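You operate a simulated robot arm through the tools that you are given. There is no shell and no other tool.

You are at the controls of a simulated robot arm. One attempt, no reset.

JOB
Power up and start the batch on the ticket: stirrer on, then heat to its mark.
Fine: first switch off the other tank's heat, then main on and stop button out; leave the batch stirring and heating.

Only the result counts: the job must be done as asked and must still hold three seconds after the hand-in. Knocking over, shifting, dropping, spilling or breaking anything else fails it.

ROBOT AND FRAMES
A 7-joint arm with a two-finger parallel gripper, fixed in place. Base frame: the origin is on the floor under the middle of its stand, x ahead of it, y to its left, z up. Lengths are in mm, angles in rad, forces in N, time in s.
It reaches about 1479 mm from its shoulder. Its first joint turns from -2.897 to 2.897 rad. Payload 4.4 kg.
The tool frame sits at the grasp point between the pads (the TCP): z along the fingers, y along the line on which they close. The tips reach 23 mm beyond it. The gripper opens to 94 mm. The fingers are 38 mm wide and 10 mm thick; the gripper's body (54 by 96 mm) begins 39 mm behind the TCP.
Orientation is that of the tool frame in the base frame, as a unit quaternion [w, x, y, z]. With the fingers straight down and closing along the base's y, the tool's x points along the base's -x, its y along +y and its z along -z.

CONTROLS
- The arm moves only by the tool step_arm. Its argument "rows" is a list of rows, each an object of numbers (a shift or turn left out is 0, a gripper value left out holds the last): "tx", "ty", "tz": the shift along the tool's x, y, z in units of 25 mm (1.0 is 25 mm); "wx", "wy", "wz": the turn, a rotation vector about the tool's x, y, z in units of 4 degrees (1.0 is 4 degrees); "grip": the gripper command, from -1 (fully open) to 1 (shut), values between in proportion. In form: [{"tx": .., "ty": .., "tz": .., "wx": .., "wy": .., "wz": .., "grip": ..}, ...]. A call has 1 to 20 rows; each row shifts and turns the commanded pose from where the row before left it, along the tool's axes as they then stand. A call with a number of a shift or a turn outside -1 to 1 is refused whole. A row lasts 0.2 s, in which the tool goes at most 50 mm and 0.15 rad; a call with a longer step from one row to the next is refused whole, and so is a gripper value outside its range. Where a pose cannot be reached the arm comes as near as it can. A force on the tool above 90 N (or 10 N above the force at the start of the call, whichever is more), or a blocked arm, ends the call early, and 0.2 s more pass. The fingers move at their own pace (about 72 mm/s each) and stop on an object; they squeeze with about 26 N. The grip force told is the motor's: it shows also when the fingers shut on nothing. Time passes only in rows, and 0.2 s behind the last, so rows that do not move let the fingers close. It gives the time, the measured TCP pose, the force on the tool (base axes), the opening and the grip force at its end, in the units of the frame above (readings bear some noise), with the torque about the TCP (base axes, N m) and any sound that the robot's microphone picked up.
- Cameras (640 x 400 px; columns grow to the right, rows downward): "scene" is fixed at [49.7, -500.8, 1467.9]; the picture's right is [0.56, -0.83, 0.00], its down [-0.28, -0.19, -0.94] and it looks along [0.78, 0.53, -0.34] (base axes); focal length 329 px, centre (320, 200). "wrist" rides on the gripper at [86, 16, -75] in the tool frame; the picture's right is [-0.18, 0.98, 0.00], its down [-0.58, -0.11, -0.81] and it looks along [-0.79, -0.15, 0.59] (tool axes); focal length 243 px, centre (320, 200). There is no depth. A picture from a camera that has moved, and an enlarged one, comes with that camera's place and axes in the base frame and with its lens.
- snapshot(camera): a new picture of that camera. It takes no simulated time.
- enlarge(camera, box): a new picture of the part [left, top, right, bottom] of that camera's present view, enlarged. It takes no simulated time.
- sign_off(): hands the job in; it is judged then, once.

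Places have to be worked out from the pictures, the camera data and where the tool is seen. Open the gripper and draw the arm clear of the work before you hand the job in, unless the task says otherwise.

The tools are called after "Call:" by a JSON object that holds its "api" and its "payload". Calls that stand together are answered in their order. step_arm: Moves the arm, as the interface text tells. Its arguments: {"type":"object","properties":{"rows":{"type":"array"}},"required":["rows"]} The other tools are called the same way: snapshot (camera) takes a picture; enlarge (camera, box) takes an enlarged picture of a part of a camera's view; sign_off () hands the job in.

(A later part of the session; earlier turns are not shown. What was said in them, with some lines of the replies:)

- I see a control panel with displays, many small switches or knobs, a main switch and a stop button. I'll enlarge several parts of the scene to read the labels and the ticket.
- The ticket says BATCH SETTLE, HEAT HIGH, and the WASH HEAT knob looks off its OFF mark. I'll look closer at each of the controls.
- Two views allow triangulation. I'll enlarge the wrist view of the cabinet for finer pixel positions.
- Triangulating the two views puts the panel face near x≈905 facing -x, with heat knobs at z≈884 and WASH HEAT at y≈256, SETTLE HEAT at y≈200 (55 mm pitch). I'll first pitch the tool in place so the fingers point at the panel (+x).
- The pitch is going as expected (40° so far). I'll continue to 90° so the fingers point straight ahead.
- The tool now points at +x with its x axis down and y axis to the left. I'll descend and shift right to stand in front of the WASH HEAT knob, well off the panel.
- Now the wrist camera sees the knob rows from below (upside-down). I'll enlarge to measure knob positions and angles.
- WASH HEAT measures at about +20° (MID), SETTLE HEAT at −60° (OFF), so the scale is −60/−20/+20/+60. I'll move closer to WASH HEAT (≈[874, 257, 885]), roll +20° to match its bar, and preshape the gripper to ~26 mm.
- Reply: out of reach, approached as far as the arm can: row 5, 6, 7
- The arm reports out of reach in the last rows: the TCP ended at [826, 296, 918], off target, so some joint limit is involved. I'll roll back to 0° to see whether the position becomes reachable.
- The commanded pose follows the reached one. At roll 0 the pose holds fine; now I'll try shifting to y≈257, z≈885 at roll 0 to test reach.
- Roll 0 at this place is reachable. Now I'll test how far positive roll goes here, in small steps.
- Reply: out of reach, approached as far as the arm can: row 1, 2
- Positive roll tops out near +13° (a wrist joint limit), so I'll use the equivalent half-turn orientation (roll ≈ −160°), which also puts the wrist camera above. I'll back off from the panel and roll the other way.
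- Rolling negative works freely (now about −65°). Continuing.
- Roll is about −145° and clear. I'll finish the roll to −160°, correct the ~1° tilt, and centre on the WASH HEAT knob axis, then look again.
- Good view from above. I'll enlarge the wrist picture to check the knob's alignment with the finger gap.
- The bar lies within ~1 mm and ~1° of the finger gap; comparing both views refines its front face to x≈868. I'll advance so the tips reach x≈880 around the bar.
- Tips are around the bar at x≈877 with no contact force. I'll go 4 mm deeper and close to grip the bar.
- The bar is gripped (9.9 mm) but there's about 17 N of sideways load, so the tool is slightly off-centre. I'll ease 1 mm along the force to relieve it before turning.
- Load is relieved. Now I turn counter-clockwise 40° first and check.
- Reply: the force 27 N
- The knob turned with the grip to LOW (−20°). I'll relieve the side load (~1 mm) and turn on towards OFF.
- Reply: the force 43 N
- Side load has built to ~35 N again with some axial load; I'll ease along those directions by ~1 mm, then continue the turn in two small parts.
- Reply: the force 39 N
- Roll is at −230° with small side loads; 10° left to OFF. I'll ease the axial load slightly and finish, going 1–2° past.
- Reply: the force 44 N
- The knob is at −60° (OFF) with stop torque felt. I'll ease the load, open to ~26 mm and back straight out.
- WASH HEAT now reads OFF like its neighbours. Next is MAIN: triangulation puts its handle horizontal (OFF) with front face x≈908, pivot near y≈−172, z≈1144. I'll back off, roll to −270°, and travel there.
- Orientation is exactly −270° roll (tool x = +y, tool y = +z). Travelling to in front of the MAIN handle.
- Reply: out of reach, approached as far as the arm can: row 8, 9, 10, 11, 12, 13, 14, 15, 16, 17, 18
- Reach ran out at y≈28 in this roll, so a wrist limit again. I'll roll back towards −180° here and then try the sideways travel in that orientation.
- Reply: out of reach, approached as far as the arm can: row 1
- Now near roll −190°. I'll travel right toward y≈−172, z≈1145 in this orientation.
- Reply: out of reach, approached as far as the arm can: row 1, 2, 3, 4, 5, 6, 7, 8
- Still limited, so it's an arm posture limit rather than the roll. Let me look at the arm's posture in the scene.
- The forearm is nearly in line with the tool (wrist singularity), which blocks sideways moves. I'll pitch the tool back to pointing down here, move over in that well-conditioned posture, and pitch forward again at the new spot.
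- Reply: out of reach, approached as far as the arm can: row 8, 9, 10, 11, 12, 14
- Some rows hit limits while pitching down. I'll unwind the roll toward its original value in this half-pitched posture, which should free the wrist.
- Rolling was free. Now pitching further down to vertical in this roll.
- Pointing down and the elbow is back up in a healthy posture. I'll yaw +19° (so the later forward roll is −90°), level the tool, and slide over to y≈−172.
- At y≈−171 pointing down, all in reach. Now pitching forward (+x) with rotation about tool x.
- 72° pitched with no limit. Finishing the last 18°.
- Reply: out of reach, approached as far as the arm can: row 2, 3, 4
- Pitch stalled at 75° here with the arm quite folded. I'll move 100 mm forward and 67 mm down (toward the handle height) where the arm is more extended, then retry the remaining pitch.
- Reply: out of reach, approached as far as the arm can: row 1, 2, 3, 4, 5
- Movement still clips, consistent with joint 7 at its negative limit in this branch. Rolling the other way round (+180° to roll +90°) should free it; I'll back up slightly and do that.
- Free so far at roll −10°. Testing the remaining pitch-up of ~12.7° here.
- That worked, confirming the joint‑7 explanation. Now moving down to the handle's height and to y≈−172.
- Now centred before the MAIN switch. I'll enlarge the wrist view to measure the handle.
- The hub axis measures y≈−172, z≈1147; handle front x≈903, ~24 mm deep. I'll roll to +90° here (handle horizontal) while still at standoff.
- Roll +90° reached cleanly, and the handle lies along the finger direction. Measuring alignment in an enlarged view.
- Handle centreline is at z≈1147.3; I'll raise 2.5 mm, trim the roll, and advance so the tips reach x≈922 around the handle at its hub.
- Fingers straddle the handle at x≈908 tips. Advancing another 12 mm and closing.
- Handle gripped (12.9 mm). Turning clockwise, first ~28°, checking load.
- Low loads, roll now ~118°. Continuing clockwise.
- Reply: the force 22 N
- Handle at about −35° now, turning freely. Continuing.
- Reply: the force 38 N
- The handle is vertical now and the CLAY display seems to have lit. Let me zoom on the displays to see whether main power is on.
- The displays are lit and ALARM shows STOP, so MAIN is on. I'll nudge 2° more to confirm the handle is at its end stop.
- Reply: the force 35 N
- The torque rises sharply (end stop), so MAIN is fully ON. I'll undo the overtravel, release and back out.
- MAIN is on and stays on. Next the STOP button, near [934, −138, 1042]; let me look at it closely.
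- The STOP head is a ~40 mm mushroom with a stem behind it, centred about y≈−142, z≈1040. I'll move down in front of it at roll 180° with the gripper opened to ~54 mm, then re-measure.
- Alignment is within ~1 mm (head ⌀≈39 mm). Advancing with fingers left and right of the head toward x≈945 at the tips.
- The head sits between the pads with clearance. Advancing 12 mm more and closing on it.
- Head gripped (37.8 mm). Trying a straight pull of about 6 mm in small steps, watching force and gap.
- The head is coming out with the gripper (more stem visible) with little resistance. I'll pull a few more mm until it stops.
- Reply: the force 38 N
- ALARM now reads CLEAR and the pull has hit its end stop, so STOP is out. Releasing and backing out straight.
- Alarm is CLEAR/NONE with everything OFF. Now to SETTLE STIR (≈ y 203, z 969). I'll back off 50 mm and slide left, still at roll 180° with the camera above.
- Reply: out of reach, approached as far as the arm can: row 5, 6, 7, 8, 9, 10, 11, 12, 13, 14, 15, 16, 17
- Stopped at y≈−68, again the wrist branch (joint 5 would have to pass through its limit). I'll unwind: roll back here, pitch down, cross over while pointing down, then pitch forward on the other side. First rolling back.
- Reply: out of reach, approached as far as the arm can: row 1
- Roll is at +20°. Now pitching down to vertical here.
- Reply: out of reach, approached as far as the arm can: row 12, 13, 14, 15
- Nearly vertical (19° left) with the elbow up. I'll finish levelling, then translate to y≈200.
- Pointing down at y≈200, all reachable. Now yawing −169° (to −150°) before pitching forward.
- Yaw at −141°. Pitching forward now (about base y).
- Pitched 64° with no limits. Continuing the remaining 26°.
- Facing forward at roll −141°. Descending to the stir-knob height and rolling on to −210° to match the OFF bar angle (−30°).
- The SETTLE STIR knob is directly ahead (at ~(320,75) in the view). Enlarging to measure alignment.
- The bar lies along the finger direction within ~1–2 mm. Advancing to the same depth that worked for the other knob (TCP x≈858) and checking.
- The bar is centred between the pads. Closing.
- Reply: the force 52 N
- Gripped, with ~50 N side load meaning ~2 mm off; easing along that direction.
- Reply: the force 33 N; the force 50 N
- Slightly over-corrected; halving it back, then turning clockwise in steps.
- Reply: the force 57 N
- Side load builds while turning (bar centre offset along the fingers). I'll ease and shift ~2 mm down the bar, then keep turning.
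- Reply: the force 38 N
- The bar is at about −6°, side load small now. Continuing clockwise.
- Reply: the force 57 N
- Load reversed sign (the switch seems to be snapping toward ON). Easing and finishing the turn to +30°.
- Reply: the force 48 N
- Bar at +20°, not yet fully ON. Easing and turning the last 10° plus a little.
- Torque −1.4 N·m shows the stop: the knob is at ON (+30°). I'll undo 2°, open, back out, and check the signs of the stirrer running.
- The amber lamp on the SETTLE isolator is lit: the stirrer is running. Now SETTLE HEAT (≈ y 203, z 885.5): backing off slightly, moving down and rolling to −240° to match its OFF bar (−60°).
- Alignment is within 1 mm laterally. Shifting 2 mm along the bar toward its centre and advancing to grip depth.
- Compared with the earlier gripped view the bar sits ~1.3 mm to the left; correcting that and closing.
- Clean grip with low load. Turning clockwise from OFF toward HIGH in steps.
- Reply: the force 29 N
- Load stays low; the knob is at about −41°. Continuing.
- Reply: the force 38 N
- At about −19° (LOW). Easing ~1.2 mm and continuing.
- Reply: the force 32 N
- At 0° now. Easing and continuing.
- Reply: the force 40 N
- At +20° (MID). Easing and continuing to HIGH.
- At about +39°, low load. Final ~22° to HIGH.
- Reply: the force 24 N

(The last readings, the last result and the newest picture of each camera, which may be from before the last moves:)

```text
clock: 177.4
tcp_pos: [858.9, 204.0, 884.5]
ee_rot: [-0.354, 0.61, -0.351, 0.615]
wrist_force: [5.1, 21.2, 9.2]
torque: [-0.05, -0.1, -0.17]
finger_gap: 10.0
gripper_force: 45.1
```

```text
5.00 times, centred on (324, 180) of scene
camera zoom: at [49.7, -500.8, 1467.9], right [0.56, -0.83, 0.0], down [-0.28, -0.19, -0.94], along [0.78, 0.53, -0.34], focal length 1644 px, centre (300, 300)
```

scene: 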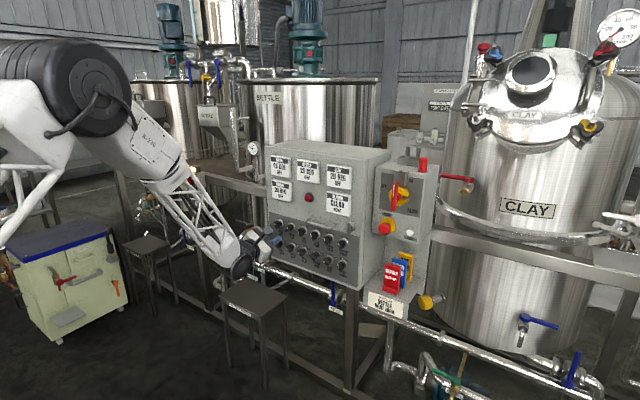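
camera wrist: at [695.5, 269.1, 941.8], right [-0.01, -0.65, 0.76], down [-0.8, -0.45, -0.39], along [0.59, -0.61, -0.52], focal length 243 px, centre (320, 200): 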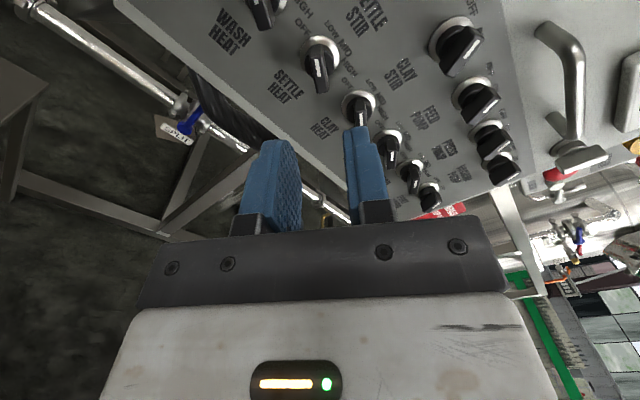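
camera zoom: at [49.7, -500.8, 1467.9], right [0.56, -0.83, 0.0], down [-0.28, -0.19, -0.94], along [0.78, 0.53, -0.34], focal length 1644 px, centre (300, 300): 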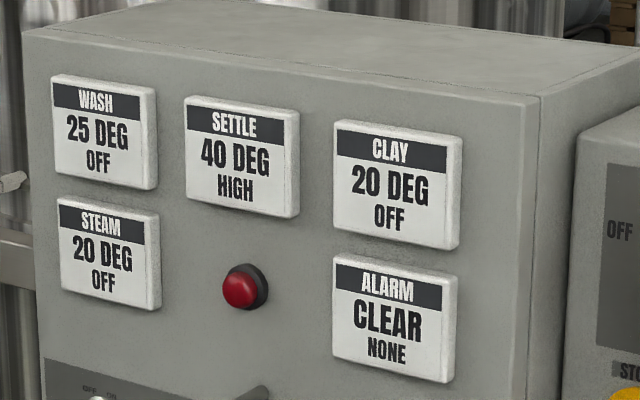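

SETTLE display reads 40 DEG, HIGH, and ALARM is CLEAR. I'll nudge 1° to seat it, then release and back out.

Call:
{"api": "step_arm", "payload": {"rows": [{"wz": 0.3}, {"wz": -0.2}, {"grip": 0.447}, {}, {}, {"tz": -0.5}, {"tz": -1}, {"tz": -1}, {"tz": -1}, {}]}}

Call:
{"api": "snapshot", "payload": {"camera": "scene"}}

Call:
{"api": "enlarge", "payload": {"camera": "scene", "box": [260, 140, 388, 220]}}

Call:
{"api": "enlarge", "payload": {"camera": "scene", "box": [260, 210, 356, 270]}}

Call:
{"api": "snapshot", "payload": {"camera": "wrist"}}

```text
clock: 179.6
tcp_pos: [771.3, 203.3, 883.8]
ee_rot: [-0.355, 0.609, -0.353, 0.615]
wrist_force: [0.4, 0.0, 0.2]
torque: [0.03, 0.04, 0.01]
finger_gap: 25.8
gripper_force: 0.0
```

```text
taken
```

scene: 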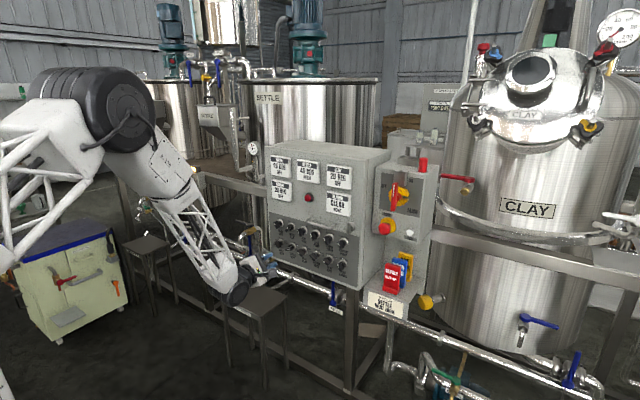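

```text
5.00 times, centred on (324, 180) of scene
camera zoom: at [49.7, -500.8, 1467.9], right [0.56, -0.83, 0.0], down [-0.28, -0.19, -0.94], along [0.78, 0.53, -0.34], focal length 1644 px, centre (300, 300)
```

zoom: 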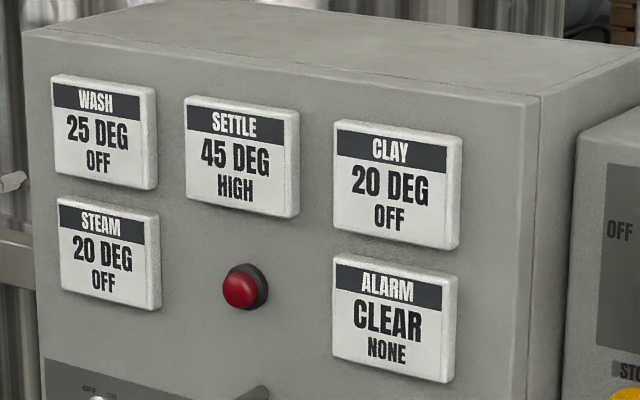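

```text
6.67 times, centred on (308, 240) of scene
camera zoom: at [49.7, -500.8, 1467.9], right [0.56, -0.83, 0.0], down [-0.28, -0.19, -0.94], along [0.78, 0.53, -0.34], focal length 2192 px, centre (400, -67)
```

zoom: 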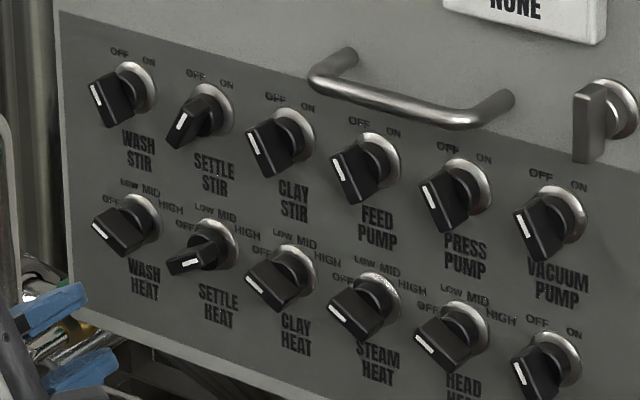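

```text
taken
camera wrist: at [696.0, 120.7, 911.8], right [0.01, -0.33, -0.94], down [-0.8, 0.56, -0.2], along [0.59, 0.76, -0.26], focal length 243 px, centre (320, 200)
```

wrist: 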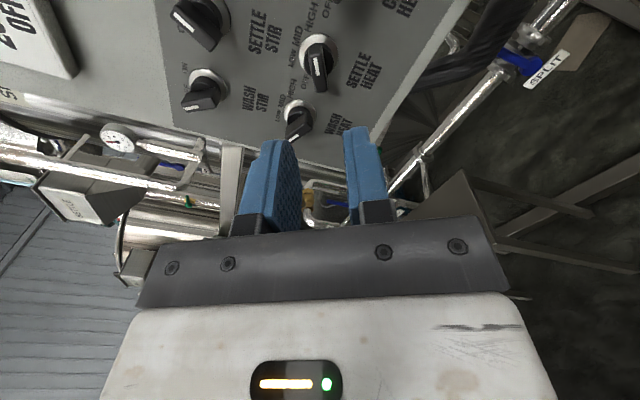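

SETTLE heats (45 DEG, HIGH) and all other controls are OFF. I'll open the gripper, draw back further, and do a last check of MAIN, STOP and the stirrer lamp.

Call:
{"api": "step_arm", "payload": {"rows": [{"tz": -1, "grip": -1}, {"tz": -1}, {"tz": -1}, {}, {}]}}

Call:
{"api": "enlarge", "payload": {"camera": "scene", "box": [340, 150, 452, 220]}}

Call:
{"api": "enlarge", "payload": {"camera": "scene", "box": [340, 205, 468, 285]}}

Call:
{"api": "enlarge", "payload": {"camera": "scene", "box": [155, 145, 235, 195]}}

Call:
{"api": "enlarge", "payload": {"camera": "scene", "box": [260, 140, 388, 220]}}

```text
clock: 180.8
tcp_pos: [695.9, 204.1, 883.7]
ee_rot: [-0.355, 0.61, -0.353, 0.615]
wrist_force: [0.3, -0.8, 0.1]
torque: [-0.01, 0.01, -0.01]
finger_gap: 94.2
gripper_force: 0.0
```

```text
5.71 times, centred on (396, 185) of scene
camera zoom: at [49.7, -500.8, 1467.9], right [0.56, -0.83, 0.0], down [-0.28, -0.19, -0.94], along [0.78, 0.53, -0.34], focal length 1879 px, centre (-114, 286)
```

zoom: 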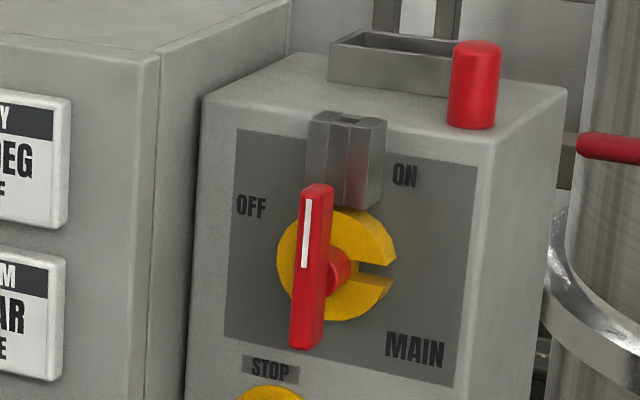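

```text
5.00 times, centred on (404, 245) of scene
camera zoom: at [49.7, -500.8, 1467.9], right [0.56, -0.83, 0.0], down [-0.28, -0.19, -0.94], along [0.78, 0.53, -0.34], focal length 1644 px, centre (-100, -25)
```

zoom: 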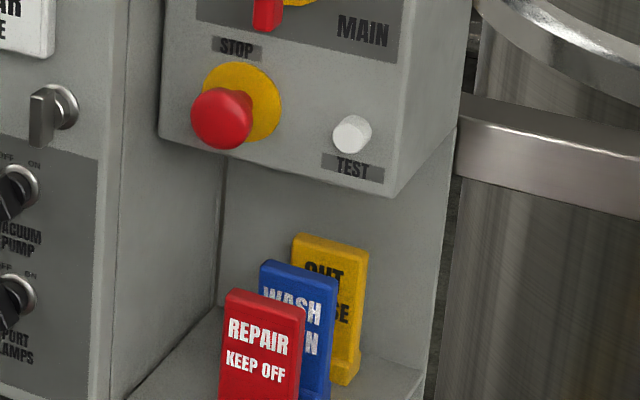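

```text
8.00 times, centred on (195, 170) of scene
camera zoom: at [49.7, -500.8, 1467.9], right [0.56, -0.83, 0.0], down [-0.28, -0.19, -0.94], along [0.78, 0.53, -0.34], focal length 2631 px, centre (1320, 440)
```

zoom: 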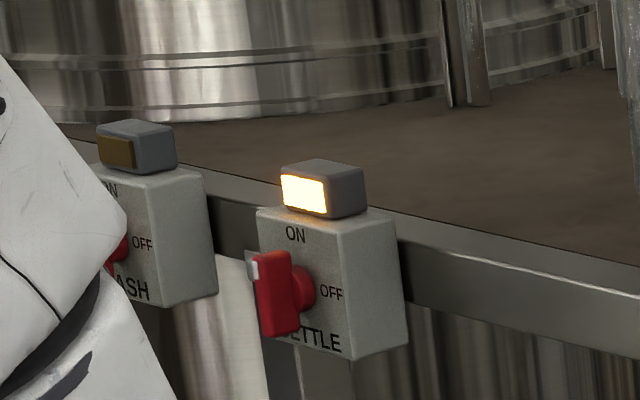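

```text
5.00 times, centred on (324, 180) of scene
camera zoom: at [49.7, -500.8, 1467.9], right [0.56, -0.83, 0.0], down [-0.28, -0.19, -0.94], along [0.78, 0.53, -0.34], focal length 1644 px, centre (300, 300)
```

zoom: 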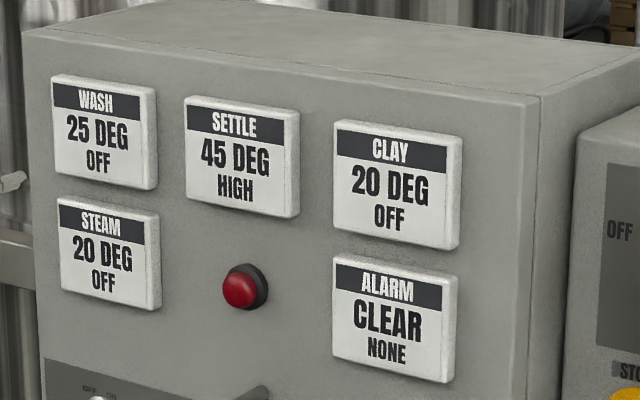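

All checks agree: WASH heat OFF, MAIN ON, STOP out (alarm CLEAR/NONE), SETTLE stirrer lamp lit, SETTLE heat HIGH and warming, tags untouched, arm clear with gripper open. Handing in.

Call:
{"api": "sign_off", "payload": {}}

```text
The job is handed in.
```

The batch on the ticket (SETTLE, HEAT HIGH) is stirring and heating, and I've handed the job in. I haven't seen the judge's result.

I did the steps in the order you gave:

1. **WASH heat:** I turned it from MID to OFF before powering up.
2. **MAIN:** it is on, and the displays lit up.
3. **STOP button:** I pulled it out, and the alarm display now reads CLEAR / NONE.
4. **SETTLE stirrer:** it is on, and the amber lamp on its isolator is lit.
5. **SETTLE heat:** it is on HIGH, and the display had risen from 25 to 45 DEG when I handed in.

In the last pictures all the other knobs were at OFF and the warning tags stood where they were. The gripper is open and the arm is drawn back from the panel.
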